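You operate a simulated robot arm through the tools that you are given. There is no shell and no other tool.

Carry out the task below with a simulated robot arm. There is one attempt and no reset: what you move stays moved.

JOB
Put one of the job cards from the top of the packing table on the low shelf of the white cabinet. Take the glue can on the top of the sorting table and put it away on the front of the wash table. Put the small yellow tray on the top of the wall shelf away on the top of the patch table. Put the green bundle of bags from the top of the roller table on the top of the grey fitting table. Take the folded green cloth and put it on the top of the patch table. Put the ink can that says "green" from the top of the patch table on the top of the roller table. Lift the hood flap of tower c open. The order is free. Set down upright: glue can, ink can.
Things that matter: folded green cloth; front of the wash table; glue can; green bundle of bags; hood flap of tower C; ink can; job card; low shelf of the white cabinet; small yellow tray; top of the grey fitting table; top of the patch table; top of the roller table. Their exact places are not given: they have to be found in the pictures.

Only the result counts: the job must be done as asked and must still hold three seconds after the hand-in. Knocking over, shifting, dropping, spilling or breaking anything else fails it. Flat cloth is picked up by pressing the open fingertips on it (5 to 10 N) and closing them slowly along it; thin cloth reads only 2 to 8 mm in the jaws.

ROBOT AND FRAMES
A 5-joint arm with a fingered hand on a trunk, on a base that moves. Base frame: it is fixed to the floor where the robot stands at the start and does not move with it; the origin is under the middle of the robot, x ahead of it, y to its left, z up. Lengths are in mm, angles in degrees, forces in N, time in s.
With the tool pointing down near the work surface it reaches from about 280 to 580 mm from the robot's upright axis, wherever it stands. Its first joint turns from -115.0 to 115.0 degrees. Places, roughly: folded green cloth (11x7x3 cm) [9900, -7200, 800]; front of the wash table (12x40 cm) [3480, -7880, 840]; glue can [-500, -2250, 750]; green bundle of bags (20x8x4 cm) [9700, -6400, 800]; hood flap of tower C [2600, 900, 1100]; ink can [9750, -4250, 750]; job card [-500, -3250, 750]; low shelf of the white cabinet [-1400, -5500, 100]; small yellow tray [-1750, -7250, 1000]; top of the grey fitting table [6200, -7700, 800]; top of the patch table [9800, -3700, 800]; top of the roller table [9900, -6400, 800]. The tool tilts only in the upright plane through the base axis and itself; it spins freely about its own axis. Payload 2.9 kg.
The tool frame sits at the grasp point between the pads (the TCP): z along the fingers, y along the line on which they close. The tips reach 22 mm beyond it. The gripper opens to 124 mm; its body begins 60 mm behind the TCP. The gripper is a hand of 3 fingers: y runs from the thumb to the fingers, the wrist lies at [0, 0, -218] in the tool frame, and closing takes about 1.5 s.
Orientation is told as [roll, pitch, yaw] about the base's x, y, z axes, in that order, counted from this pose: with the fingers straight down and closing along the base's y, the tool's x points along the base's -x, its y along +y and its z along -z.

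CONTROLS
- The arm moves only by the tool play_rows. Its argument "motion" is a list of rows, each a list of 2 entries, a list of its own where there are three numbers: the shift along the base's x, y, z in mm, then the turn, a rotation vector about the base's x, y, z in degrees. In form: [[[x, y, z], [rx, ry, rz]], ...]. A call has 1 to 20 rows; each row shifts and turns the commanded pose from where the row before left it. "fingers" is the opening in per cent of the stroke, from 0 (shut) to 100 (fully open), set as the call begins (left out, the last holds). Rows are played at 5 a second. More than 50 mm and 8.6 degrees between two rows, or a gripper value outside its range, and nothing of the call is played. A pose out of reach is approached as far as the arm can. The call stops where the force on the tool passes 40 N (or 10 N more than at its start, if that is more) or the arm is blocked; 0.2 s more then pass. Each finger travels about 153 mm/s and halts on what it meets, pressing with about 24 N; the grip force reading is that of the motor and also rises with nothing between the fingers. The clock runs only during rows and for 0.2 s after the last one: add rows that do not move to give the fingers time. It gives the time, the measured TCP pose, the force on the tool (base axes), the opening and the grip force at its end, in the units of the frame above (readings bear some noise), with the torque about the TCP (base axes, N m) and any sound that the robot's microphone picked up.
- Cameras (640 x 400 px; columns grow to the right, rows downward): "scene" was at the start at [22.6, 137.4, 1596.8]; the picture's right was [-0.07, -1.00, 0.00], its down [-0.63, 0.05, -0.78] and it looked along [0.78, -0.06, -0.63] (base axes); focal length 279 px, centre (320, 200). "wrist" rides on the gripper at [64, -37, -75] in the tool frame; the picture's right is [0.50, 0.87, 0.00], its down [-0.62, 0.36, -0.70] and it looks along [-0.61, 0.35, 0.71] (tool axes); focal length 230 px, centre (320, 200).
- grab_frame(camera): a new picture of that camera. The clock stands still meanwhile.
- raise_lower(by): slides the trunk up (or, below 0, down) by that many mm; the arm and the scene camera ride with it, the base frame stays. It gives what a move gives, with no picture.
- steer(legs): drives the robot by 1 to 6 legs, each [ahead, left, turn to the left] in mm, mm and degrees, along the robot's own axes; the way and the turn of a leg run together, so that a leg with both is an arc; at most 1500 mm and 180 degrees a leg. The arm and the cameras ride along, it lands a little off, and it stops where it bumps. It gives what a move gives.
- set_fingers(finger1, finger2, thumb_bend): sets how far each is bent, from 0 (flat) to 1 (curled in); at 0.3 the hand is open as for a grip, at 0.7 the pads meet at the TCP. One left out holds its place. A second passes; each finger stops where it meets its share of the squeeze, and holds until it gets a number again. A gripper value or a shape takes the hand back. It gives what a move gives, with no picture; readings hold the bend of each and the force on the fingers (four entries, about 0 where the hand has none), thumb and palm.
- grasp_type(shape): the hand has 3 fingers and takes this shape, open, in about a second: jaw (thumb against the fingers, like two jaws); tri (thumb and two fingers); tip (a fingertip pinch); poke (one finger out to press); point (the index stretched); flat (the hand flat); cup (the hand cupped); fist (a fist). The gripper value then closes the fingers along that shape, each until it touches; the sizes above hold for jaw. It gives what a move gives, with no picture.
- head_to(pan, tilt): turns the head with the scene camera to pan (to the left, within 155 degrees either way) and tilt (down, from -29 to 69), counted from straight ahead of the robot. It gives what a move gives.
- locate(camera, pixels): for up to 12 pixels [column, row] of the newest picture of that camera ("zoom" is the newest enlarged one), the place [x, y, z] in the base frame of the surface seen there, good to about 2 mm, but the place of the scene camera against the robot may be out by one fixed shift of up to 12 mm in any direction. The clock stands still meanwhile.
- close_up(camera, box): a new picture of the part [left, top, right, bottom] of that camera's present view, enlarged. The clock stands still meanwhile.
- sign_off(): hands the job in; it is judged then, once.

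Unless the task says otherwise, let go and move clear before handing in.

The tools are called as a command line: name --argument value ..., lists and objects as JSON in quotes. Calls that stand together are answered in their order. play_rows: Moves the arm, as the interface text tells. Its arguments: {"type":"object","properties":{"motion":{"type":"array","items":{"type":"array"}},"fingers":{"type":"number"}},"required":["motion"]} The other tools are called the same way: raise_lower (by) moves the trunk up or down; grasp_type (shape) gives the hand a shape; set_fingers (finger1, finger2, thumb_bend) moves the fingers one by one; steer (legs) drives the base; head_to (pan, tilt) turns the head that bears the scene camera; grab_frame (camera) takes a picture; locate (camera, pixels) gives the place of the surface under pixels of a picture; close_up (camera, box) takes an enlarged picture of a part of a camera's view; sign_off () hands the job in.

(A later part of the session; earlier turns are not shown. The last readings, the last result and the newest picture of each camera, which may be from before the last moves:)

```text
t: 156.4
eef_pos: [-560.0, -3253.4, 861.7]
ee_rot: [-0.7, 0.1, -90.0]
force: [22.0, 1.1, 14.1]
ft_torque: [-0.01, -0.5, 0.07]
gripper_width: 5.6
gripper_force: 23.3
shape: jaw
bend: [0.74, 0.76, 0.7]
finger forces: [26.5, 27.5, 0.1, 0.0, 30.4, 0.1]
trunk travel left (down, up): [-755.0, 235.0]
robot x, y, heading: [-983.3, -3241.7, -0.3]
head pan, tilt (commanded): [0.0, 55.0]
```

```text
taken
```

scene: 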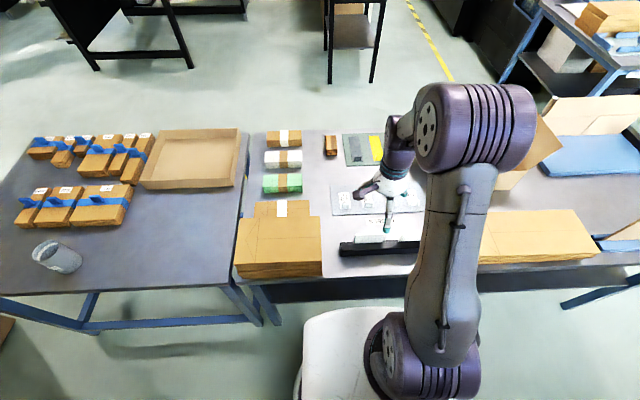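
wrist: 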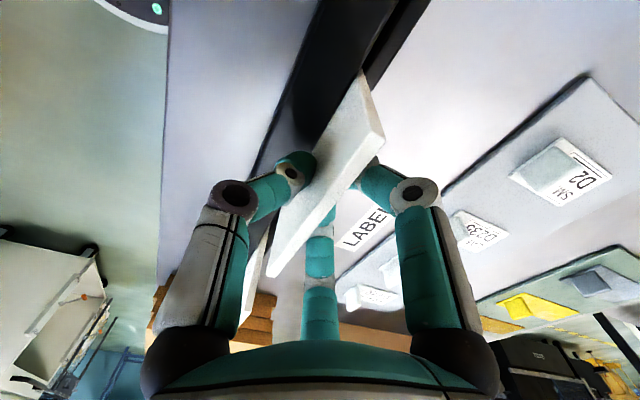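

The card is gripped (5.6 mm) with a side push of 22 N; I'll shift slightly −x to relax and lift it straight out.

play_rows --motion '[[[-3, 0, 0], [0, 0, 0]], [[0, 0, 0], [0, 0, 0]]]'

play_rows --motion '[[[0, 0, 10], [0, 0, 0]], [[0, 0, 10], [0, 0, 0]], [[0, 0, 10], [0, 0, 0]], [[0, 0, 10], [0, 0, 0]], [[0, 0, 15], [0, 0, 0]], [[0, 0, 15], [0, 0, 0]], [[0, 0, 15], [0, 0, 0]], [[0, 0, 15], [0, 0, 0]]]'

grab_frame --camera "wrist"

grab_frame --camera "scene"

```text
t: 156.9
eef_pos: [-559.9, -3253.8, 862.0]
ee_rot: [0.1, 0.0, -89.9]
force: [13.4, 1.6, -1.6]
ft_torque: [0.04, -0.25, 0.04]
gripper_width: 4.6
gripper_force: 24.0
shape: jaw
bend: [0.74, 0.75, 0.7]
finger forces: [22.3, 23.8, 0.0, 0.0, 32.8, 0.0]
trunk travel left (down, up): [-755.0, 235.0]
robot x, y, heading: [-986.4, -3244.1, -0.5]
head pan, tilt (commanded): [0.0, 55.0]
stopped in row 2: the force on the tool passed its limit at 40 N (the readings are from after the stop); the commanded pose is now the measured one
```

```text
t: 158.7
eef_pos: [-564.3, -3253.2, 963.5]
ee_rot: [-0.3, 0.0, -89.9]
force: [0.5, 0.4, 0.5]
ft_torque: [-0.03, 0.03, -0.04]
gripper_width: 3.4
gripper_force: 24.0
shape: jaw
bend: [0.75, 0.77, 0.7]
finger forces: [25.6, 0.0, 0.0, 0.0, 29.3, 0.0]
trunk travel left (down, up): [-755.0, 235.0]
robot x, y, heading: [-982.4, -3245.1, -0.4]
head pan, tilt (commanded): [0.0, 55.0]
```

```text
taken
```

wrist: 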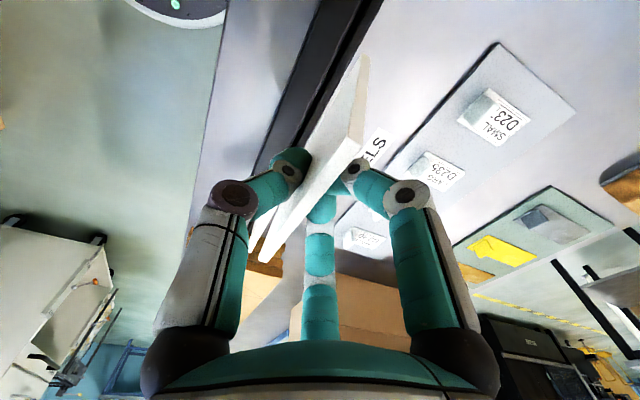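

```text
taken
```

scene: 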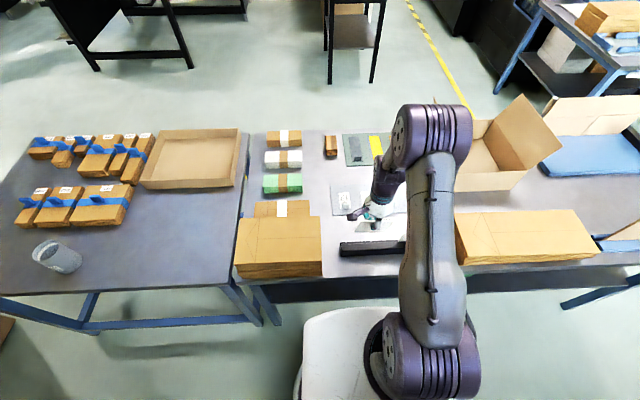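

The card is out of the holder and held. I'll raise it and carry it back down the corridor, then turn to face the white cabinet.

play_rows --motion '[[[-10, 0, 40], [0, 0, 0]], [[-10, 0, 40], [0, 0, 0]], [[0, 0, 40], [0, 0, 0]]]'

steer --legs '[[-120, 0, 0], [0, -1300, 0], [500, -400, 0]]'

steer --legs '[[0, 0, 90], [0, 0, 90], [0, 500, 0]]'

head_to --pan 0 --tilt 45

grab_frame --camera "scene"

grab_frame --camera "wrist"

```text
t: 159.5
eef_pos: [-585.3, -3254.5, 1082.2]
ee_rot: [-0.2, 0.0, -89.9]
force: [0.4, 0.1, -0.5]
ft_torque: [0.04, -0.01, -0.01]
gripper_width: 3.5
gripper_force: 23.6
shape: jaw
bend: [0.75, 0.77, 0.7]
finger forces: [26.4, 0.1, 0.0, 0.0, 28.8, 0.0]
trunk travel left (down, up): [-755.0, 235.0]
robot x, y, heading: [-982.8, -3238.8, -0.5]
head pan, tilt (commanded): [0.0, 55.0]
```

```text
t: 170.0
eef_pos: [-254.3, -4984.6, 1081.3]
ee_rot: [-0.2, 0.0, -91.8]
force: [-0.3, 0.0, -0.7]
ft_torque: [0.0, 0.03, 0.01]
gripper_width: 3.6
gripper_force: 23.5
shape: jaw
bend: [0.75, 0.77, 0.7]
finger forces: [26.3, 0.0, 0.1, 0.0, 28.6, 0.0]
trunk travel left (down, up): [-755.0, 235.0]
robot x, y, heading: [-650.9, -4958.8, -2.4]
head pan, tilt (commanded): [0.0, 55.0]
```

```text
t: 180.6
eef_pos: [-1071.9, -5434.5, 1080.3]
ee_rot: [-0.2, 0.0, 88.0]
force: [-0.4, -0.9, -0.7]
ft_torque: [-0.03, 0.01, -0.03]
gripper_width: 3.4
gripper_force: 23.8
shape: jaw
bend: [0.75, 0.77, 0.7]
finger forces: [0.0, 0.0, 0.0, 0.0, 25.8, 0.0]
trunk travel left (down, up): [-755.0, 235.0]
robot x, y, heading: [-673.9, -5460.9, 177.7]
head pan, tilt (commanded): [0.0, 55.0]
```

```text
t: 181.4
eef_pos: [-1072.1, -5436.0, 1081.1]
ee_rot: [-0.3, 0.0, 88.0]
force: [0.3, 0.1, 0.4]
ft_torque: [0.01, 0.06, 0.0]
gripper_width: 3.5
gripper_force: 24.1
shape: jaw
bend: [0.75, 0.77, 0.7]
finger forces: [0.1, 0.0, 0.0, 0.1, 25.9, 0.1]
trunk travel left (down, up): [-755.0, 235.0]
robot x, y, heading: [-669.9, -5458.8, 177.4]
head pan, tilt (commanded): [0.0, 45.0]
```

```text
taken
```

scene: 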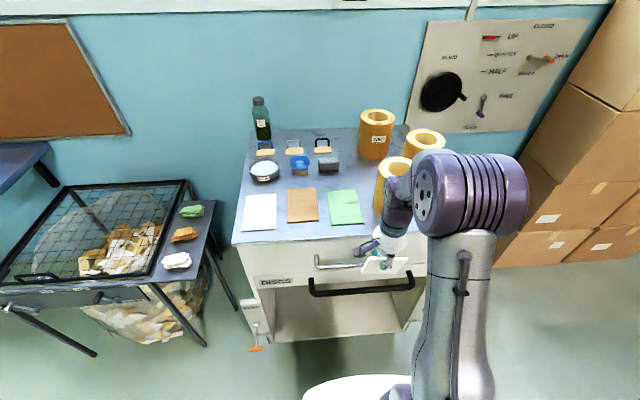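

```text
taken
```

wrist: 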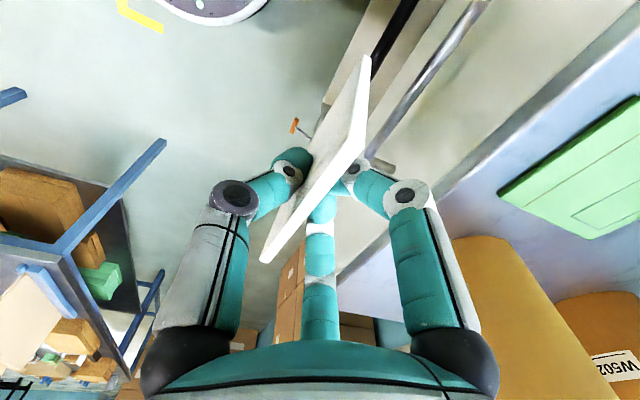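

The cabinet's open compartment is below the two handles. I'll locate its parts.

locate --camera "scene" --pixels '[[300, 300], [300, 330], [350, 335], [275, 290], [360, 287], [318, 265], [270, 338], [400, 330], [255, 280], [340, 300], [255, 345], [320, 310]]'

steer --legs '[[-250, 0, 0]]'

raise_lower --by -500

head_to --pan 8 --tilt 30

grab_frame --camera "scene"

```text
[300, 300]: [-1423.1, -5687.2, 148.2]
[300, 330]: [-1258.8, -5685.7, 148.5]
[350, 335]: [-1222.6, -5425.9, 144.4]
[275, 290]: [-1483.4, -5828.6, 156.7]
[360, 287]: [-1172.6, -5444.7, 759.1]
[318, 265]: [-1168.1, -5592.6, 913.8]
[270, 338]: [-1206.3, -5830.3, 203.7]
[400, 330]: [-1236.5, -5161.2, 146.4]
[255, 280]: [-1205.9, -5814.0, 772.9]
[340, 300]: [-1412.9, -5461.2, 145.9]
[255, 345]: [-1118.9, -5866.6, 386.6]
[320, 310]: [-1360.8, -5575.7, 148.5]
```

```text
t: 183.2
eef_pos: [-818.6, -5444.1, 1081.2]
ee_rot: [-0.2, 0.0, 87.9]
force: [0.6, 0.0, 0.1]
ft_torque: [0.03, 0.01, 0.03]
gripper_width: 3.3
gripper_force: 23.9
shape: jaw
bend: [0.75, 0.77, 0.7]
finger forces: [0.1, 0.0, 0.0, 0.0, 25.8, 0.0]
trunk travel left (down, up): [-755.0, 235.0]
robot x, y, heading: [-421.8, -5472.8, 177.5]
head pan, tilt (commanded): [0.0, 45.0]
```

```text
refused: -500 is not a number from -400 to 400
```

```text
t: 184.0
eef_pos: [-819.3, -5444.4, 1081.6]
ee_rot: [-0.2, 0.0, 87.9]
force: [-0.2, 1.2, 0.2]
ft_torque: [0.0, 0.01, 0.02]
gripper_width: 3.1
gripper_force: 23.9
shape: jaw
bend: [0.75, 0.77, 0.7]
finger forces: [0.0, 0.1, 0.1, 0.0, 25.8, 0.0]
trunk travel left (down, up): [-755.0, 235.0]
robot x, y, heading: [-422.7, -5476.7, 177.3]
head pan, tilt (commanded): [8.0, 30.0]
```

```text
taken
```

scene: 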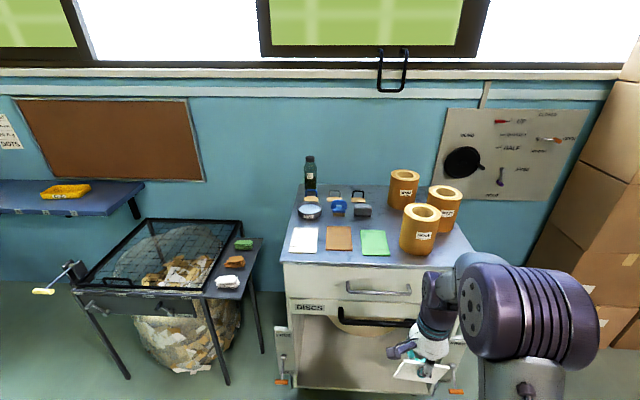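

Low shelf surface is z≈148, spanning y≈-5830…-5160 behind x≈-1210. I'll lower the trunk to see into the compartment.

raise_lower --by -400

grab_frame --camera "scene"

raise_lower --by -250

head_to --pan 8 --tilt 22

grab_frame --camera "scene"

```text
t: 187.8
eef_pos: [-820.4, -5444.0, 680.8]
ee_rot: [-0.2, 0.0, 87.9]
force: [-0.8, 0.0, -0.4]
ft_torque: [-0.01, 0.01, 0.01]
gripper_width: 3.2
gripper_force: 23.7
shape: jaw
bend: [0.75, 0.77, 0.7]
finger forces: [0.0, 0.0, 0.0, 0.0, 25.8, 0.1]
trunk travel left (down, up): [-355.0, 635.0]
robot x, y, heading: [-421.7, -5473.1, 177.3]
head pan, tilt (commanded): [8.0, 30.0]
```

```text
taken
```

scene: 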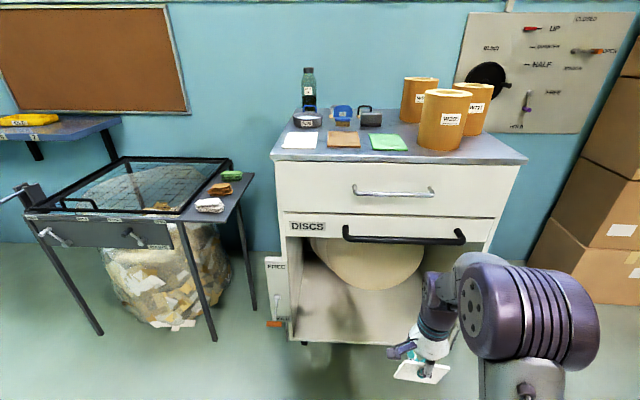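

```text
t: 190.4
eef_pos: [-819.6, -5444.0, 430.5]
ee_rot: [-0.2, 0.0, 88.0]
force: [0.3, -0.7, -0.1]
ft_torque: [-0.01, 0.0, 0.0]
gripper_width: 3.5
gripper_force: 23.8
shape: jaw
bend: [0.75, 0.77, 0.7]
finger forces: [0.0, 0.0, 0.0, 0.1, 25.9, 0.0]
trunk travel left (down, up): [-105.0, 885.0]
robot x, y, heading: [-422.0, -5473.5, 177.3]
head pan, tilt (commanded): [8.0, 30.0]
```

```text
t: 191.1
eef_pos: [-819.0, -5443.9, 431.6]
ee_rot: [-0.1, -0.1, 87.9]
force: [-0.5, -0.5, -0.1]
ft_torque: [0.01, 0.03, 0.02]
gripper_width: 3.4
gripper_force: 24.1
shape: jaw
bend: [0.75, 0.77, 0.7]
finger forces: [0.0, 0.0, 0.0, 0.0, 26.0, 0.0]
trunk travel left (down, up): [-105.0, 885.0]
robot x, y, heading: [-421.0, -5476.2, 177.1]
head pan, tilt (commanded): [8.0, 22.0]
```

```text
taken
```

scene: 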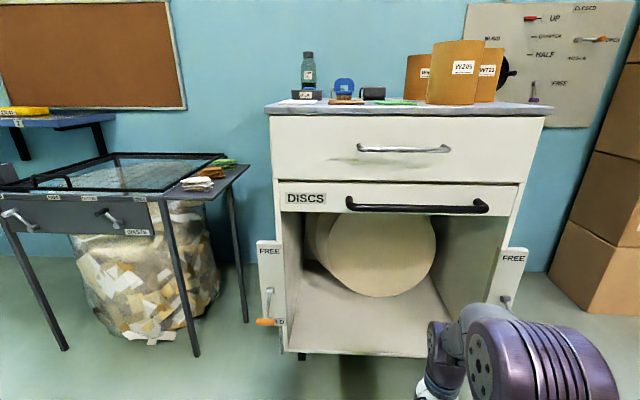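

The compartment with discs at the back is visible; the front of its floor (rows 290–350) is free. I'll locate the shelf and the opening.

locate --camera "scene" --pixels '[[300, 345], [350, 345], [420, 350], [310, 300], [350, 310], [400, 310], [385, 290], [320, 220], [400, 207], [285, 300], [500, 270], [350, 265]]'

grab_frame --camera "wrist"

```text
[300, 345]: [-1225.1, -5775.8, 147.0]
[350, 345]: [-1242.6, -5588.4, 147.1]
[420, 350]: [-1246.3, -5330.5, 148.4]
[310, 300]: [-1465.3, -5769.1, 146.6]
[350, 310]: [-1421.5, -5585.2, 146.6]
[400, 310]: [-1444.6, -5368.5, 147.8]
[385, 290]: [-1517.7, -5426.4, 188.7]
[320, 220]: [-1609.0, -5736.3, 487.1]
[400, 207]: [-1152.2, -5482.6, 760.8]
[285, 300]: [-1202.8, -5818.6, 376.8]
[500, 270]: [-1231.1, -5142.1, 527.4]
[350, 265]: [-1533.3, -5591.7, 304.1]
```

```text
taken
```

wrist: 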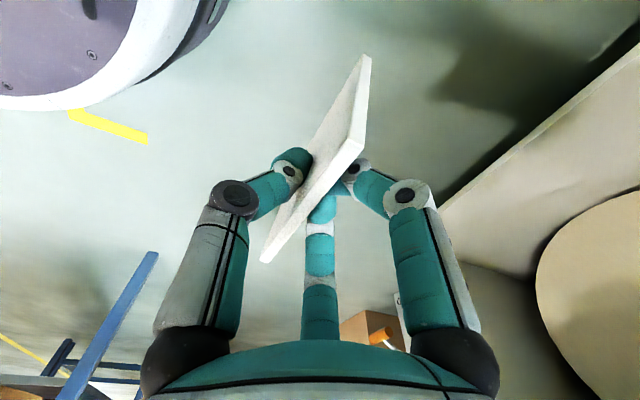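

Shelf is free from x≈-1220 to -1500 at z≈147. I'll tilt the tool 60° forward and lower it here in the open before driving in under the drawer handle.

play_rows --motion '[[[-17.4, 1.3, -28.7], [0.64, 8.45, 0]], [[-17.4, 1.3, -28.7], [0.64, 8.45, 0]], [[-17.4, 1.3, -28.7], [0.64, 8.45, 0]], [[-17.4, 1.3, -28.7], [0.64, 8.45, 0]], [[-17.4, 1.3, -28.7], [0.64, 8.45, 0]], [[-17.4, 1.3, -28.7], [0.64, 8.45, 0]], [[-17.4, 1.3, -28.7], [0.64, 8.45, 0]]]'

grab_frame --camera "scene"

grab_frame --camera "wrist"

```text
t: 192.7
eef_pos: [-941.8, -5434.5, 230.5]
ee_rot: [59.2, -1.9, 86.8]
force: [0.1, 0.6, 0.6]
ft_torque: [0.02, -0.01, -0.04]
gripper_width: 3.4
gripper_force: 23.7
shape: jaw
bend: [0.75, 0.78, 0.7]
finger forces: [0.1, 0.0, 0.0, 0.0, 25.0, 0.0]
trunk travel left (down, up): [-105.0, 885.0]
robot x, y, heading: [-421.6, -5474.1, 177.5]
head pan, tilt (commanded): [8.0, 22.0]
```

```text
taken
```

scene: 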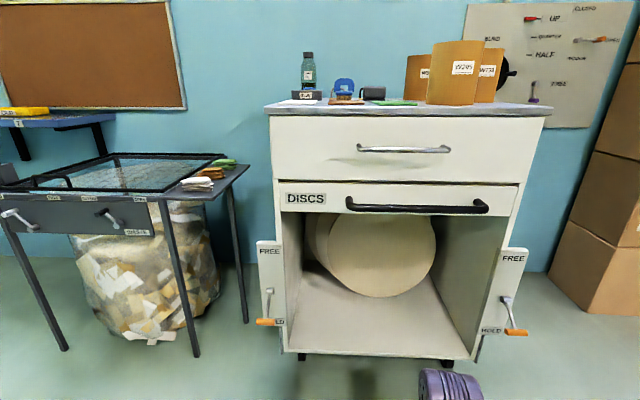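

```text
taken
```

wrist: 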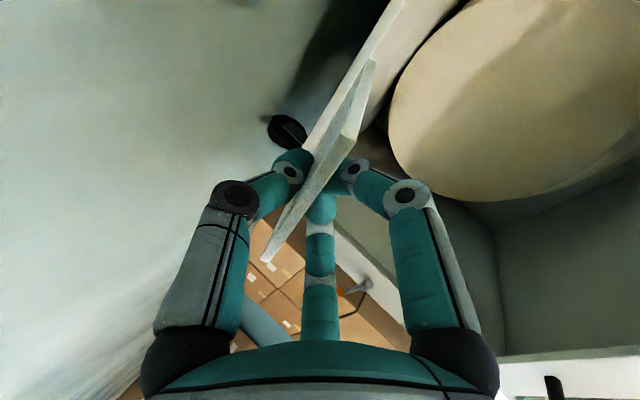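

I'll drive ahead 410 so the card enters the compartment, then lower it to the shelf.

steer --legs '[[410, 70, 0]]'

grab_frame --camera "scene"

grab_frame --camera "wrist"

```text
t: 195.2
eef_pos: [-1349.5, -5485.7, 232.2]
ee_rot: [59.0, -1.9, 86.6]
force: [0.0, 0.6, 0.2]
ft_torque: [0.01, 0.01, 0.0]
gripper_width: 3.5
gripper_force: 24.3
shape: jaw
bend: [0.75, 0.78, 0.7]
finger forces: [0.0, 0.0, 0.0, 0.0, 25.1, 0.1]
trunk travel left (down, up): [-105.0, 885.0]
robot x, y, heading: [-831.5, -5522.2, 177.3]
head pan, tilt (commanded): [8.0, 22.0]
```

```text
taken
```

scene: 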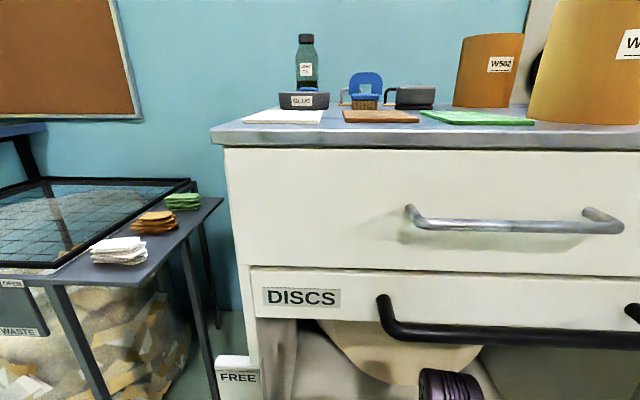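

```text
taken
```

wrist: 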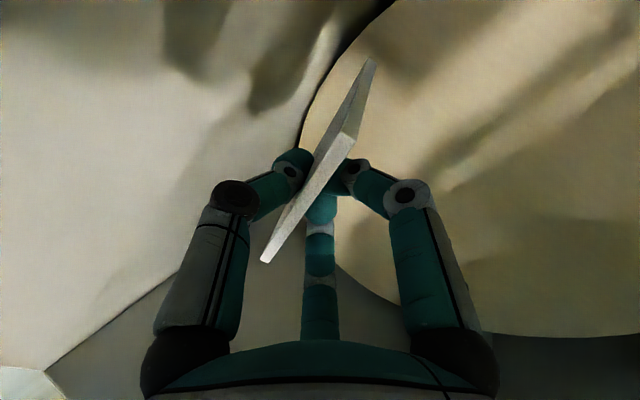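

Inside the compartment. Lowering gently towards the shelf until contact.

play_rows --motion '[[[0, 0, -12], [0, 0, 0]], [[0, 0, -12], [0, 0, 0]], [[0, 0, -8], [0, 0, 0]], [[0, 0, -6], [0, 0, 0]], [[0, 0, -4], [0, 0, 0]]]'

grab_frame --camera "wrist"

```text
t: 196.4
eef_pos: [-1349.3, -5486.0, 189.1]
ee_rot: [59.1, -1.9, 86.6]
force: [1.0, 0.5, -0.8]
ft_torque: [0.04, 0.0, -0.01]
gripper_width: 3.7
gripper_force: 23.9
shape: jaw
bend: [0.75, 0.78, 0.7]
finger forces: [0.0, 0.0, 0.1, 0.1, 25.1, 0.0]
trunk travel left (down, up): [-105.0, 885.0]
robot x, y, heading: [-832.1, -5524.5, 177.2]
head pan, tilt (commanded): [8.0, 22.0]
```

```text
taken
```

wrist: 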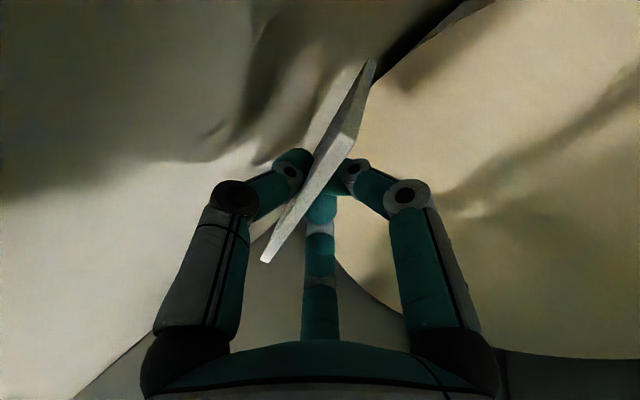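

play_rows --motion '[[[0, 0, -4], [0, 0, 0]], [[0, 0, -4], [0, 0, 0]]]'

play_rows --motion '[[[0, 0, -3], [0, 0, 0]], [[0, 0, -3], [0, 0, 0]]]'

play_rows --motion '[[[0, 0, -3], [0, 0, 0]], [[0, 0, 0], [0, 0, 0]]]'

```text
t: 197.0
eef_pos: [-1349.0, -5485.7, 181.1]
ee_rot: [59.1, -2.0, 86.7]
force: [-0.2, -0.4, -0.8]
ft_torque: [-0.09, -0.01, 0.0]
gripper_width: 3.3
gripper_force: 24.3
shape: jaw
bend: [0.75, 0.78, 0.7]
finger forces: [0.1, 0.0, 0.1, 0.1, 25.1, 0.1]
trunk travel left (down, up): [-105.0, 885.0]
robot x, y, heading: [-828.7, -5527.3, 177.2]
head pan, tilt (commanded): [8.0, 22.0]
```

```text
t: 197.6
eef_pos: [-1349.8, -5486.3, 175.9]
ee_rot: [59.0, -2.0, 86.6]
force: [-0.6, -0.9, 0.4]
ft_torque: [-0.01, 0.01, -0.01]
gripper_width: 3.8
gripper_force: 24.4
shape: jaw
bend: [0.75, 0.78, 0.7]
finger forces: [0.0, 0.1, 0.0, 0.0, 25.1, 0.0]
trunk travel left (down, up): [-105.0, 885.0]
robot x, y, heading: [-830.9, -5524.8, 177.2]
head pan, tilt (commanded): [8.0, 22.0]
```

```text
t: 198.2
eef_pos: [-1350.3, -5485.9, 171.3]
ee_rot: [59.1, -2.0, 86.7]
force: [0.3, 0.8, 0.1]
ft_torque: [0.01, -0.02, 0.02]
gripper_width: 3.3
gripper_force: 24.5
shape: jaw
bend: [0.75, 0.78, 0.7]
finger forces: [0.0, 0.0, 0.0, 0.0, 25.3, 0.0]
trunk travel left (down, up): [-105.0, 885.0]
robot x, y, heading: [-828.2, -5519.8, 177.3]
head pan, tilt (commanded): [8.0, 22.0]
```

play_rows --motion '[[[0, 0, -3], [0, 0, 0]], [[0, 0, -3], [0, 0, 0]]]'

grab_frame --camera "wrist"

locate --camera "wrist" --pixels '[[300, 130], [230, 120], [268, 262], [360, 80], [350, 130], [200, 160]]'

```text
t: 198.8
eef_pos: [-1349.6, -5485.5, 166.0]
ee_rot: [59.1, -1.9, 86.6]
force: [0.2, 1.0, 2.6]
ft_torque: [-0.04, 0.15, -0.01]
gripper_width: 3.6
gripper_force: 23.7
shape: jaw
bend: [0.76, 0.78, 0.7]
finger forces: [41.1, 0.0, 0.0, 0.0, 27.2, 0.0]
trunk travel left (down, up): [-105.0, 885.0]
robot x, y, heading: [-828.8, -5525.3, 177.4]
head pan, tilt (commanded): [8.0, 22.0]
```

```text
taken
```

wrist: 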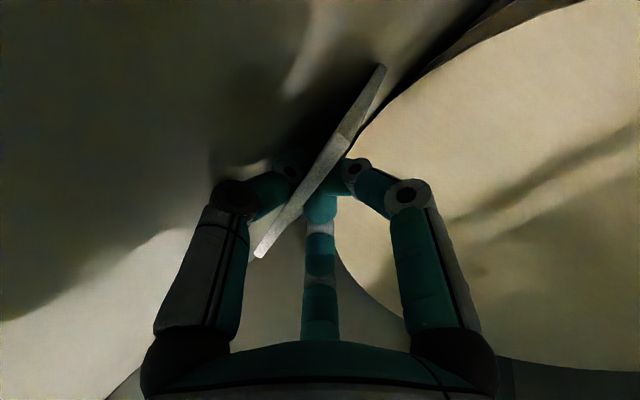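

```text
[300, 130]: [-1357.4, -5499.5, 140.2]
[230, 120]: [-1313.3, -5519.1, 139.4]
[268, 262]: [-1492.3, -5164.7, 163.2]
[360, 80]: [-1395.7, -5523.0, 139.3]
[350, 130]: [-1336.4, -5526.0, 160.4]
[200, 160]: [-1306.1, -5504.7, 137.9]
```

Contact: card edge touches the shelf (true z≈140; the scene camera reads ~7 mm high). I'll lift only the two upper fingers so that the card rests on the thumb and shelf, then withdraw.

set_fingers --finger1 0.45 --finger2 0.45

grab_frame --camera "wrist"

```text
t: 199.8
eef_pos: [-1349.3, -5486.6, 166.1]
ee_rot: [59.0, -1.9, 86.6]
force: [0.1, -0.1, -1.2]
ft_torque: [-0.01, 0.0, 0.01]
gripper_width: 28.5
gripper_force: 12.6
shape: fingers
bend: [0.45, 0.45, 0.74]
finger forces: [6.5, 6.3, 0.0, 0.0, 12.6, 0.0]
trunk travel left (down, up): [-105.0, 885.0]
robot x, y, heading: [-831.0, -5525.5, 177.3]
head pan, tilt (commanded): [8.0, 22.0]
```

```text
taken
```

wrist: 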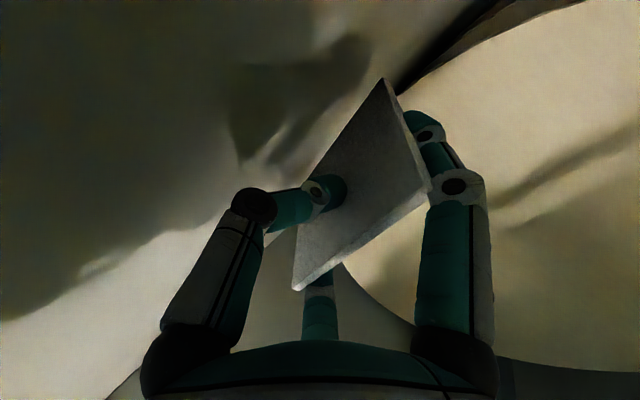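

set_fingers --finger1 0.25 --finger2 0.25 --thumb_bend 0.62

grab_frame --camera "wrist"

```text
t: 200.8
eef_pos: [-1351.4, -5485.7, 165.6]
ee_rot: [59.2, -1.9, 86.6]
force: [-4.1, -0.1, 7.6]
ft_torque: [-0.03, -0.22, -0.01]
gripper_width: 66.7
gripper_force: 4.3
shape: fingers
bend: [0.25, 0.25, 0.63]
finger forces: [0.0, 0.0, 0.0, 0.0, 8.3, 0.0]
trunk travel left (down, up): [-105.0, 885.0]
robot x, y, heading: [-829.2, -5525.1, 177.3]
head pan, tilt (commanded): [8.0, 22.0]
```

```text
taken
```

wrist: 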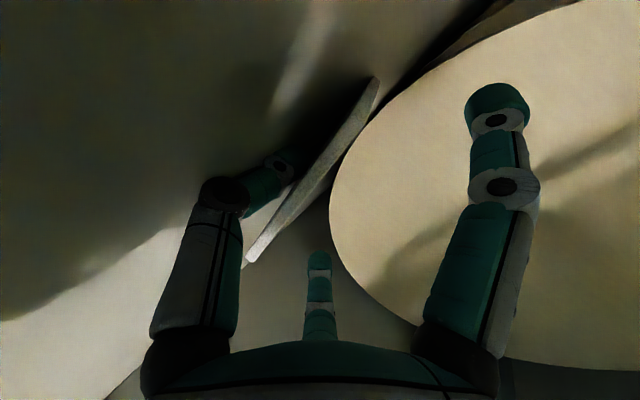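

The card now lies on the thumb with its front edge on the shelf; I'll withdraw the hand backward slowly.

play_rows --motion '[[[0, 0, 2], [0, 0, 0]], [[12, -0.8, 1], [0, 0, 0]], [[12, -0.8, 1], [0, 0, 0]], [[12, -0.8, 1], [0, 0, 0]], [[12, -0.8, 1], [0, 0, 0]], [[12, -0.8, 1], [0, 0, 0]]]'

grab_frame --camera "wrist"

```text
t: 202.2
eef_pos: [-1289.1, -5490.9, 173.4]
ee_rot: [59.1, -1.9, 86.7]
force: [-0.6, -0.3, -0.4]
ft_torque: [0.01, -0.03, 0.03]
gripper_width: 69.3
gripper_force: 0.1
shape: fingers
bend: [0.25, 0.25, 0.62]
finger forces: [0.0, 0.1, 0.1, 0.1, 0.1, 0.0]
trunk travel left (down, up): [-105.0, 885.0]
robot x, y, heading: [-826.5, -5524.8, 177.4]
head pan, tilt (commanded): [8.0, 22.0]
```

```text
taken
```

wrist: 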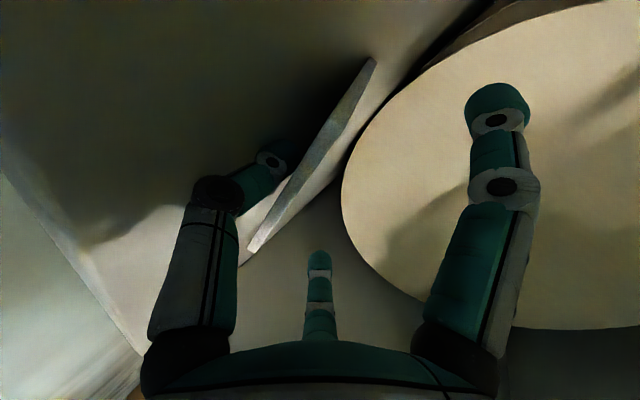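

The card was dragged along with the thumb (same image place). I'll move forward again, rise a little, and swing the thumb open so the card slides off onto the shelf.

play_rows --motion '[[[-15, 1, 2], [0, 0, 0]], [[-15, 1, 4], [0, 0, 0]], [[-15, 1, 6], [0, 0, 0]], [[-15, 1, 6], [0, 0, 0]], [[0, 0, 6], [0, 0, 0]]]'

set_fingers --thumb_bend 0.2

grab_frame --camera "wrist"

```text
t: 203.4
eef_pos: [-1350.4, -5486.4, 196.2]
ee_rot: [59.0, -1.8, 86.6]
force: [0.6, 0.1, -0.2]
ft_torque: [0.0, 0.0, -0.02]
gripper_width: 69.0
gripper_force: 0.1
shape: fingers
bend: [0.25, 0.25, 0.62]
finger forces: [0.0, 0.0, 0.1, 0.0, 0.1, 0.0]
trunk travel left (down, up): [-105.0, 885.0]
robot x, y, heading: [-828.0, -5522.1, 177.2]
head pan, tilt (commanded): [8.0, 22.0]
```

```text
t: 204.4
eef_pos: [-1350.8, -5485.3, 198.0]
ee_rot: [59.3, -1.9, 86.6]
force: [-7.2, 1.2, 16.5]
ft_torque: [-0.02, 0.29, 0.0]
gripper_width: 94.4
gripper_force: 8.4
shape: fingers
bend: [0.25, 0.25, 0.37]
finger forces: [0.0, 0.0, 0.1, 0.1, 17.3, 0.1]
trunk travel left (down, up): [-105.0, 885.0]
robot x, y, heading: [-829.2, -5524.5, 177.2]
head pan, tilt (commanded): [8.0, 22.0]
```

```text
taken
```

wrist: 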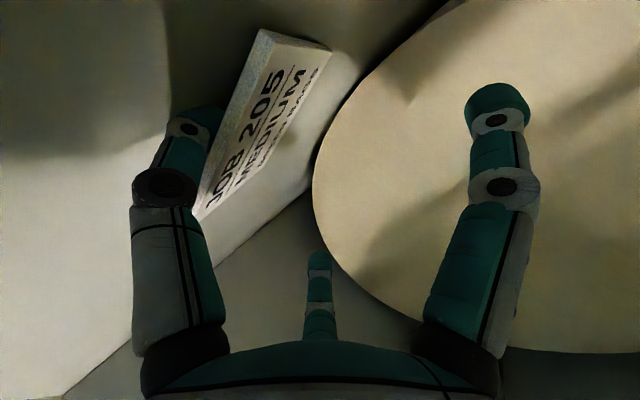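

The card now lies face up on the shelf beside the thumb. I'll lift the hand slightly and look.

play_rows --motion '[[[0, 0, 8], [0, 0, 0]], [[0, 0, 8], [0, 0, 0]], [[0, 0, 8], [0, 0, 0]]]'

grab_frame --camera "wrist"

locate --camera "wrist" --pixels '[[265, 45], [320, 55], [215, 200], [260, 120], [285, 150], [310, 185], [240, 210]]'

```text
t: 205.2
eef_pos: [-1348.2, -5485.8, 221.6]
ee_rot: [58.9, -1.9, 86.6]
force: [0.2, -0.4, 0.2]
ft_torque: [-0.03, 0.0, 0.01]
gripper_width: 116.5
gripper_force: 0.1
shape: fingers
bend: [0.25, 0.25, 0.2]
finger forces: [0.0, 0.1, 0.1, 0.0, 0.0, 0.0]
trunk travel left (down, up): [-105.0, 885.0]
robot x, y, heading: [-826.2, -5528.2, 177.4]
head pan, tilt (commanded): [8.0, 22.0]
```

```text
taken
```

wrist: 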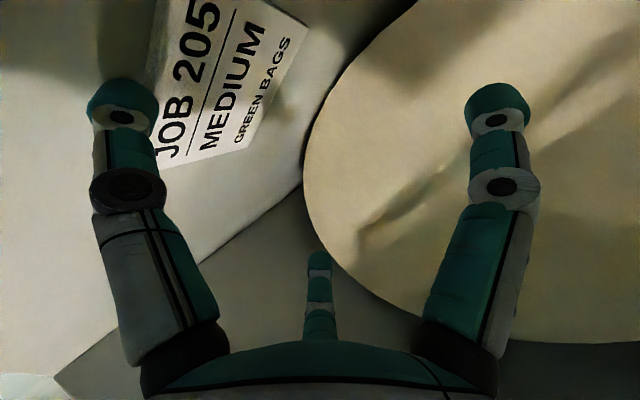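

```text
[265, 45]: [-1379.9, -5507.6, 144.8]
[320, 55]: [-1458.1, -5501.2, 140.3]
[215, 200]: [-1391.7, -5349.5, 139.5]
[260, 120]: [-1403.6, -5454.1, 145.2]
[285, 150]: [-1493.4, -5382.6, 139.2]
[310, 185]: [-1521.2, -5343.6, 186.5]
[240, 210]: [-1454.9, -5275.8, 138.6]
```

The card lies flat on the low shelf (z≈145, x≈-1330…-1420). Withdrawing the hand now by driving back.

play_rows --motion '[[[0, 0, 10], [0, 0, 0]]]'

steer --legs '[[-420, 0, 0]]'

grab_frame --camera "scene"

close_up --camera "scene" --box '[270, 200, 540, 370]'

```text
t: 205.6
eef_pos: [-1349.1, -5487.0, 230.1]
ee_rot: [59.1, -1.8, 86.7]
force: [1.0, -0.7, -0.2]
ft_torque: [-0.04, 0.02, 0.0]
gripper_width: 116.3
gripper_force: 0.1
shape: fingers
bend: [0.25, 0.25, 0.2]
finger forces: [0.0, 0.0, 0.0, 0.0, 0.1, 0.0]
trunk travel left (down, up): [-105.0, 885.0]
robot x, y, heading: [-828.3, -5523.9, 177.1]
head pan, tilt (commanded): [8.0, 22.0]
```

```text
t: 208.2
eef_pos: [-927.5, -5505.5, 230.9]
ee_rot: [59.1, -2.0, 86.8]
force: [-0.5, -0.1, 0.1]
ft_torque: [0.0, 0.0, 0.01]
gripper_width: 116.3
gripper_force: 0.0
shape: fingers
bend: [0.25, 0.25, 0.2]
finger forces: [0.0, 0.1, 0.0, 0.1, 0.0, 0.1]
trunk travel left (down, up): [-105.0, 885.0]
robot x, y, heading: [-406.6, -5544.7, 177.8]
head pan, tilt (commanded): [8.0, 22.0]
```

```text
taken
```

scene: 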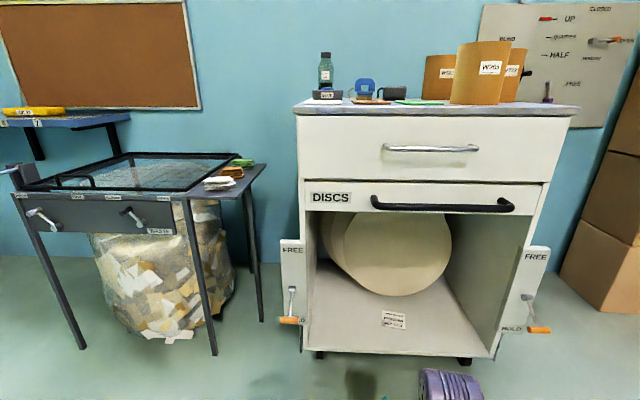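

```text
2.35 times, centred on (405, 285) of scene
```

zoom: 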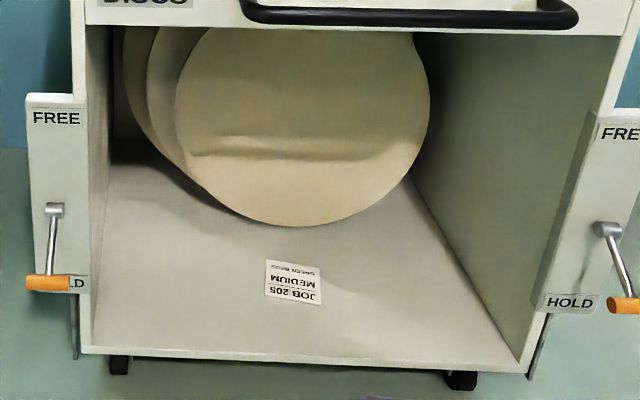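

JOB 205 lies on the low shelf. Now the glue can: I'll restore the tool to vertical, raise the trunk, and head back into the corridor facing +x.

grasp_type --shape "jaw"

play_rows --motion '[[[17.4, -1.3, 28.7], [-0.64, -8.45, 0]], [[17.4, -1.3, 28.7], [-0.64, -8.45, 0]], [[17.4, -1.3, 28.7], [-0.64, -8.45, 0]], [[17.4, -1.3, 28.7], [-0.64, -8.45, 0]], [[17.4, -1.3, 28.7], [-0.64, -8.45, 0]], [[17.4, -1.3, 28.7], [-0.64, -8.45, 0]], [[17.4, -1.3, 28.7], [-0.64, -8.45, 0]]]'

raise_lower --by 400

raise_lower --by 250

steer --legs '[[0, -620, 0], [0, 0, -90], [0, 0, -88]]'

```text
t: 209.1
eef_pos: [-927.2, -5506.8, 230.8]
ee_rot: [59.1, -1.9, 86.8]
force: [0.3, 0.0, 0.1]
ft_torque: [0.03, 0.0, 0.01]
gripper_width: 123.8
gripper_force: 0.0
shape: jaw
bend: [0.3, 0.3, 0.3]
finger forces: [0.0, 0.0, 0.0, 0.0, 0.0, 0.0]
trunk travel left (down, up): [-105.0, 885.0]
robot x, y, heading: [-403.7, -5547.3, 177.3]
head pan, tilt (commanded): [8.0, 22.0]
```

```text
t: 210.7
eef_pos: [-805.1, -5515.0, 432.2]
ee_rot: [-0.2, 0.0, 87.9]
force: [0.3, 0.0, -0.2]
ft_torque: [0.01, 0.0, 0.01]
gripper_width: 123.9
gripper_force: 0.1
shape: jaw
bend: [0.3, 0.3, 0.3]
finger forces: [0.1, 0.0, 0.0, 0.0, 0.1, 0.1]
trunk travel left (down, up): [-105.0, 885.0]
robot x, y, heading: [-406.1, -5545.5, 177.5]
head pan, tilt (commanded): [8.0, 22.0]
```

```text
t: 214.5
eef_pos: [-805.5, -5513.6, 832.3]
ee_rot: [-0.2, 0.0, 87.9]
force: [-0.3, 0.4, 0.5]
ft_torque: [-0.03, 0.0, 0.01]
gripper_width: 124.0
gripper_force: 0.1
shape: jaw
bend: [0.3, 0.3, 0.3]
finger forces: [0.0, 0.0, 0.0, 0.0, 0.0, 0.1]
trunk travel left (down, up): [-505.0, 485.0]
robot x, y, heading: [-408.0, -5542.8, 177.4]
head pan, tilt (commanded): [8.0, 22.0]
```

```text
t: 217.1
eef_pos: [-805.9, -5514.2, 1081.3]
ee_rot: [-0.2, 0.0, 87.9]
force: [-0.4, -0.2, -0.1]
ft_torque: [0.03, 0.02, 0.02]
gripper_width: 124.0
gripper_force: 0.0
shape: jaw
bend: [0.3, 0.3, 0.3]
finger forces: [0.0, 0.0, 0.0, 0.1, 0.1, 0.1]
trunk travel left (down, up): [-755.0, 235.0]
robot x, y, heading: [-408.4, -5543.7, 177.7]
head pan, tilt (commanded): [8.0, 22.0]
```

```text
t: 228.1
eef_pos: [20.5, -4949.6, 1080.8]
ee_rot: [-0.2, 0.0, -89.9]
force: [-0.6, -0.6, 0.0]
ft_torque: [0.0, -0.03, -0.02]
gripper_width: 124.1
gripper_force: 0.1
shape: jaw
bend: [0.3, 0.3, 0.3]
finger forces: [0.0, 0.0, 0.0, 0.0, 0.0, 0.0]
trunk travel left (down, up): [-755.0, 235.0]
robot x, y, heading: [-378.3, -4933.8, -0.5]
head pan, tilt (commanded): [8.0, 22.0]
```

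steer --legs '[[-730, 100, 0], [0, 1400, 0], [0, 1150, 0]]'

head_to --pan 0 --tilt 50

grab_frame --camera "scene"

grab_frame --camera "wrist"

```text
t: 244.1
eef_pos: [-756.0, -2283.6, 1081.2]
ee_rot: [-0.2, 0.0, -87.1]
force: [1.2, 0.1, -0.1]
ft_torque: [0.02, -0.01, 0.0]
gripper_width: 124.3
gripper_force: 0.1
shape: jaw
bend: [0.3, 0.3, 0.3]
finger forces: [0.1, 0.0, 0.1, 0.1, 0.0, 0.0]
trunk travel left (down, up): [-755.0, 235.0]
robot x, y, heading: [-1153.6, -2291.1, 2.7]
head pan, tilt (commanded): [8.0, 22.0]
```

```text
t: 245.0
eef_pos: [-755.4, -2283.6, 1081.3]
ee_rot: [-0.2, -0.1, -87.1]
force: [0.2, 0.4, -0.3]
ft_torque: [-0.01, 0.01, 0.01]
gripper_width: 123.8
gripper_force: 0.1
shape: jaw
bend: [0.3, 0.3, 0.3]
finger forces: [0.1, 0.0, 0.0, 0.0, 0.1, 0.1]
trunk travel left (down, up): [-755.0, 235.0]
robot x, y, heading: [-1154.5, -2288.5, 2.3]
head pan, tilt (commanded): [0.0, 50.0]
```

```text
taken
```

scene: 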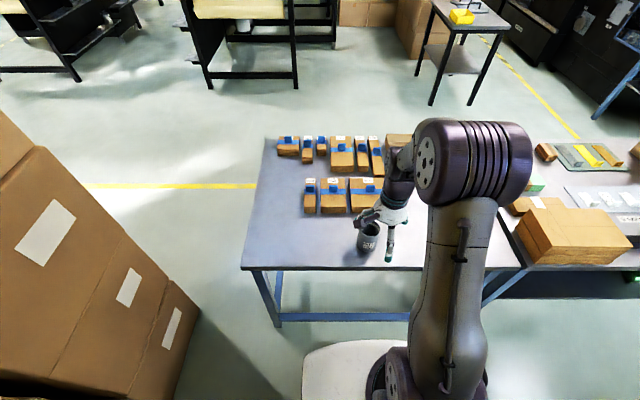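

```text
taken
```

wrist: 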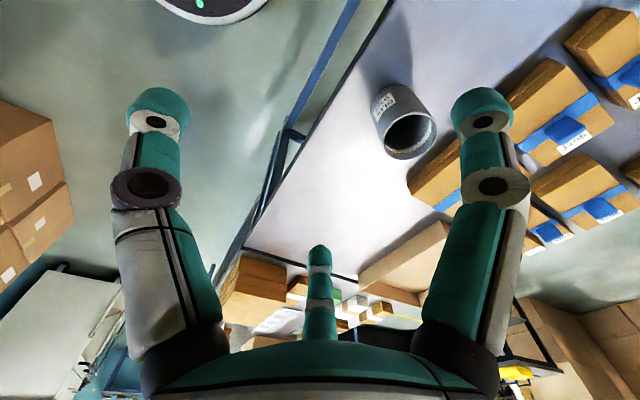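

The can shows at wrist (405,125), open at the top, with a label on its side. I'll locate its rim and body.

locate --camera "wrist" --pixels '[[384, 140], [436, 130], [408, 117], [412, 158], [378, 105], [388, 95], [410, 135], [380, 125], [350, 130]]'

close_up --camera "wrist" --box '[350, 60, 470, 180]'

```text
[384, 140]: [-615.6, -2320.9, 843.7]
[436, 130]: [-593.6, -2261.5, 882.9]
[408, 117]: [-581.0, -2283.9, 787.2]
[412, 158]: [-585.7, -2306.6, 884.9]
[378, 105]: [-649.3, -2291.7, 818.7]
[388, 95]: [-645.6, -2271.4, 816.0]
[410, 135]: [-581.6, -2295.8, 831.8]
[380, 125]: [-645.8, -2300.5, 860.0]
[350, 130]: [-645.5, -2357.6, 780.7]
```

```text
3.33 times, centred on (410, 120) of wrist
```

zoom: 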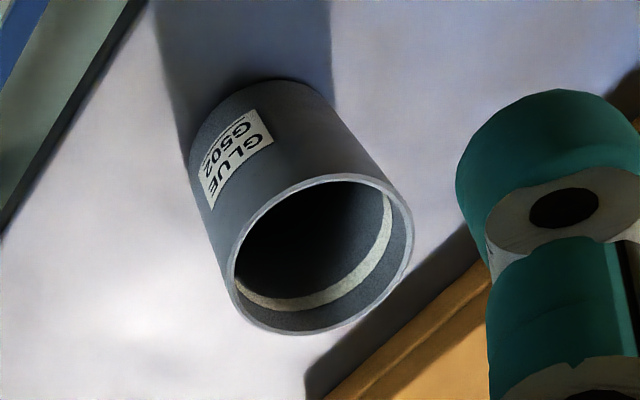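

It reads "GLUE G502". I'll locate its rim more exactly.

locate --camera "zoom" --pixels '[[233, 265], [410, 235], [345, 177], [298, 332], [250, 215], [392, 275], [235, 120], [330, 110], [220, 230]]'

```text
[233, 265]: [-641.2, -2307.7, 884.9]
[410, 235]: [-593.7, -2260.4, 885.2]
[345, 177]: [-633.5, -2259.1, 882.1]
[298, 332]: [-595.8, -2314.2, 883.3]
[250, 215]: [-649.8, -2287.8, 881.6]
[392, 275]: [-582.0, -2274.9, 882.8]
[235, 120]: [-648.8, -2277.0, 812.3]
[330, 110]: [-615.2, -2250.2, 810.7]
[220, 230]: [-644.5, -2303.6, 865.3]
```

The can's centre is about (-616,-2285), rim z≈884, diameter 68, table z≈781. I'll drive ahead 100, centre over it and descend.

steer --legs '[[110, 0, 0]]'

grab_frame --camera "wrist"

close_up --camera "wrist" --box '[270, 20, 430, 150]'

```text
t: 246.2
eef_pos: [-646.8, -2279.0, 1082.3]
ee_rot: [-0.3, 0.0, -87.1]
force: [0.6, 0.0, 0.4]
ft_torque: [0.01, 0.03, 0.03]
gripper_width: 124.0
gripper_force: 0.2
shape: jaw
bend: [0.3, 0.3, 0.3]
finger forces: [0.0, 0.0, 0.0, 0.0, 0.1, 0.0]
trunk travel left (down, up): [-755.0, 235.0]
robot x, y, heading: [-1049.2, -2285.0, 2.2]
head pan, tilt (commanded): [0.0, 50.0]
```

```text
taken
```

wrist: 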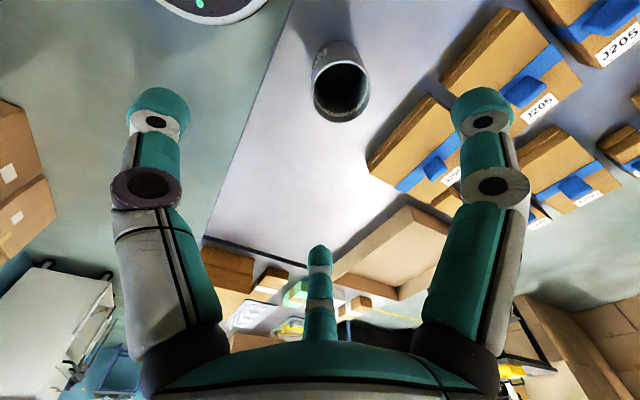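

```text
3.08 times, centred on (350, 85) of wrist
```

zoom: 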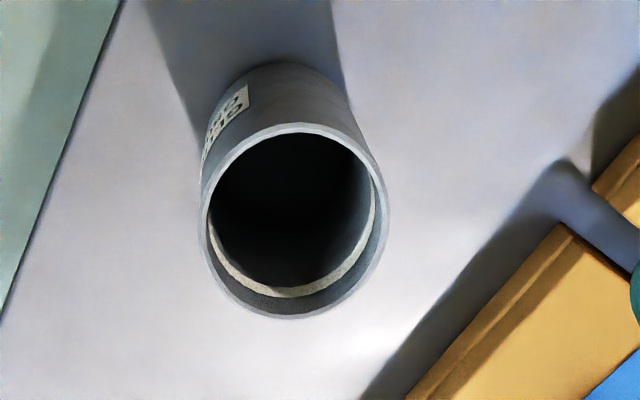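

locate --camera "zoom" --pixels '[[204, 235], [386, 215], [280, 126], [298, 316], [225, 160], [360, 150], [230, 290], [365, 275]]'

```text
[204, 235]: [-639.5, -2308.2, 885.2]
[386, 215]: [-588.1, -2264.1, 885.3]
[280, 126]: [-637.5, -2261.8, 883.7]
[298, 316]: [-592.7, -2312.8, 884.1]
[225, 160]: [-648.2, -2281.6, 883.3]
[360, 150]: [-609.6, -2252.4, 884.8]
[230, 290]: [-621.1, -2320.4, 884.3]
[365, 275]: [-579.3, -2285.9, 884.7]
```

locate --camera "wrist" --pixels '[[372, 165], [400, 140], [430, 100], [445, 85], [480, 50], [400, 190], [520, 15]]'

```text
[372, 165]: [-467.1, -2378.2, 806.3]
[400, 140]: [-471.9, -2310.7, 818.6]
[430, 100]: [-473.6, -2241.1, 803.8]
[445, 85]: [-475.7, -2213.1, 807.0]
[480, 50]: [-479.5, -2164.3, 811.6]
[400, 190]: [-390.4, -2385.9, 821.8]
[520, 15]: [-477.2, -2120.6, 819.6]
```

Bundles start at x≈-480, clear of the fingers. Descending over the can.

play_rows --motion '[[[32.3, -7, 0], [0, 0, 0]], [[0, 0, -45], [0, 0, 0]], [[0, 0, -45], [0, 0, 0]], [[0, 0, -45], [0, 0, 0]], [[0, 0, 0], [0, 0, 0]]]'

grab_frame --camera "wrist"

```text
t: 247.4
eef_pos: [-616.4, -2288.9, 946.3]
ee_rot: [-0.1, 0.1, -87.1]
force: [-0.3, 0.3, 0.3]
ft_torque: [-0.02, -0.01, 0.01]
gripper_width: 124.1
gripper_force: 0.0
shape: jaw
bend: [0.3, 0.3, 0.3]
finger forces: [0.0, 0.0, 0.0, 0.0, 0.0, 0.0]
trunk travel left (down, up): [-755.0, 235.0]
robot x, y, heading: [-1044.4, -2285.0, 2.3]
head pan, tilt (commanded): [0.0, 50.0]
```

```text
taken
```

wrist: 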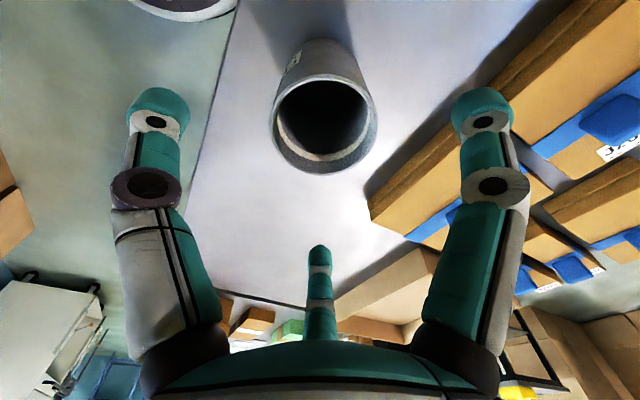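

play_rows --motion '[[[1, 2, -40], [0, 0, 0]], [[0, 0, -40], [0, 0, 0]], [[0, 0, -28], [0, 0, 0]], [[0, 0, 0], [0, 0, 0]]]'

grab_frame --camera "wrist"

```text
t: 248.4
eef_pos: [-615.7, -2284.0, 837.9]
ee_rot: [-0.2, 0.0, -87.1]
force: [0.2, 0.2, 0.9]
ft_torque: [0.0, -0.02, 0.0]
gripper_width: 124.1
gripper_force: 0.1
shape: jaw
bend: [0.3, 0.3, 0.3]
finger forces: [0.0, 0.3, 0.0, 0.1, 0.1, 0.0]
trunk travel left (down, up): [-755.0, 235.0]
robot x, y, heading: [-1047.9, -2280.5, 2.3]
head pan, tilt (commanded): [0.0, 50.0]
```

```text
taken
```

wrist: 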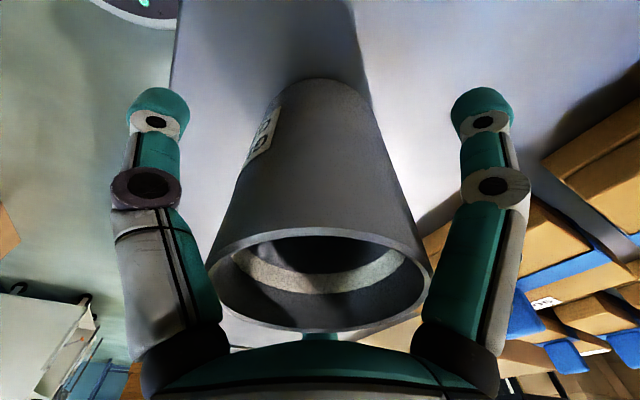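

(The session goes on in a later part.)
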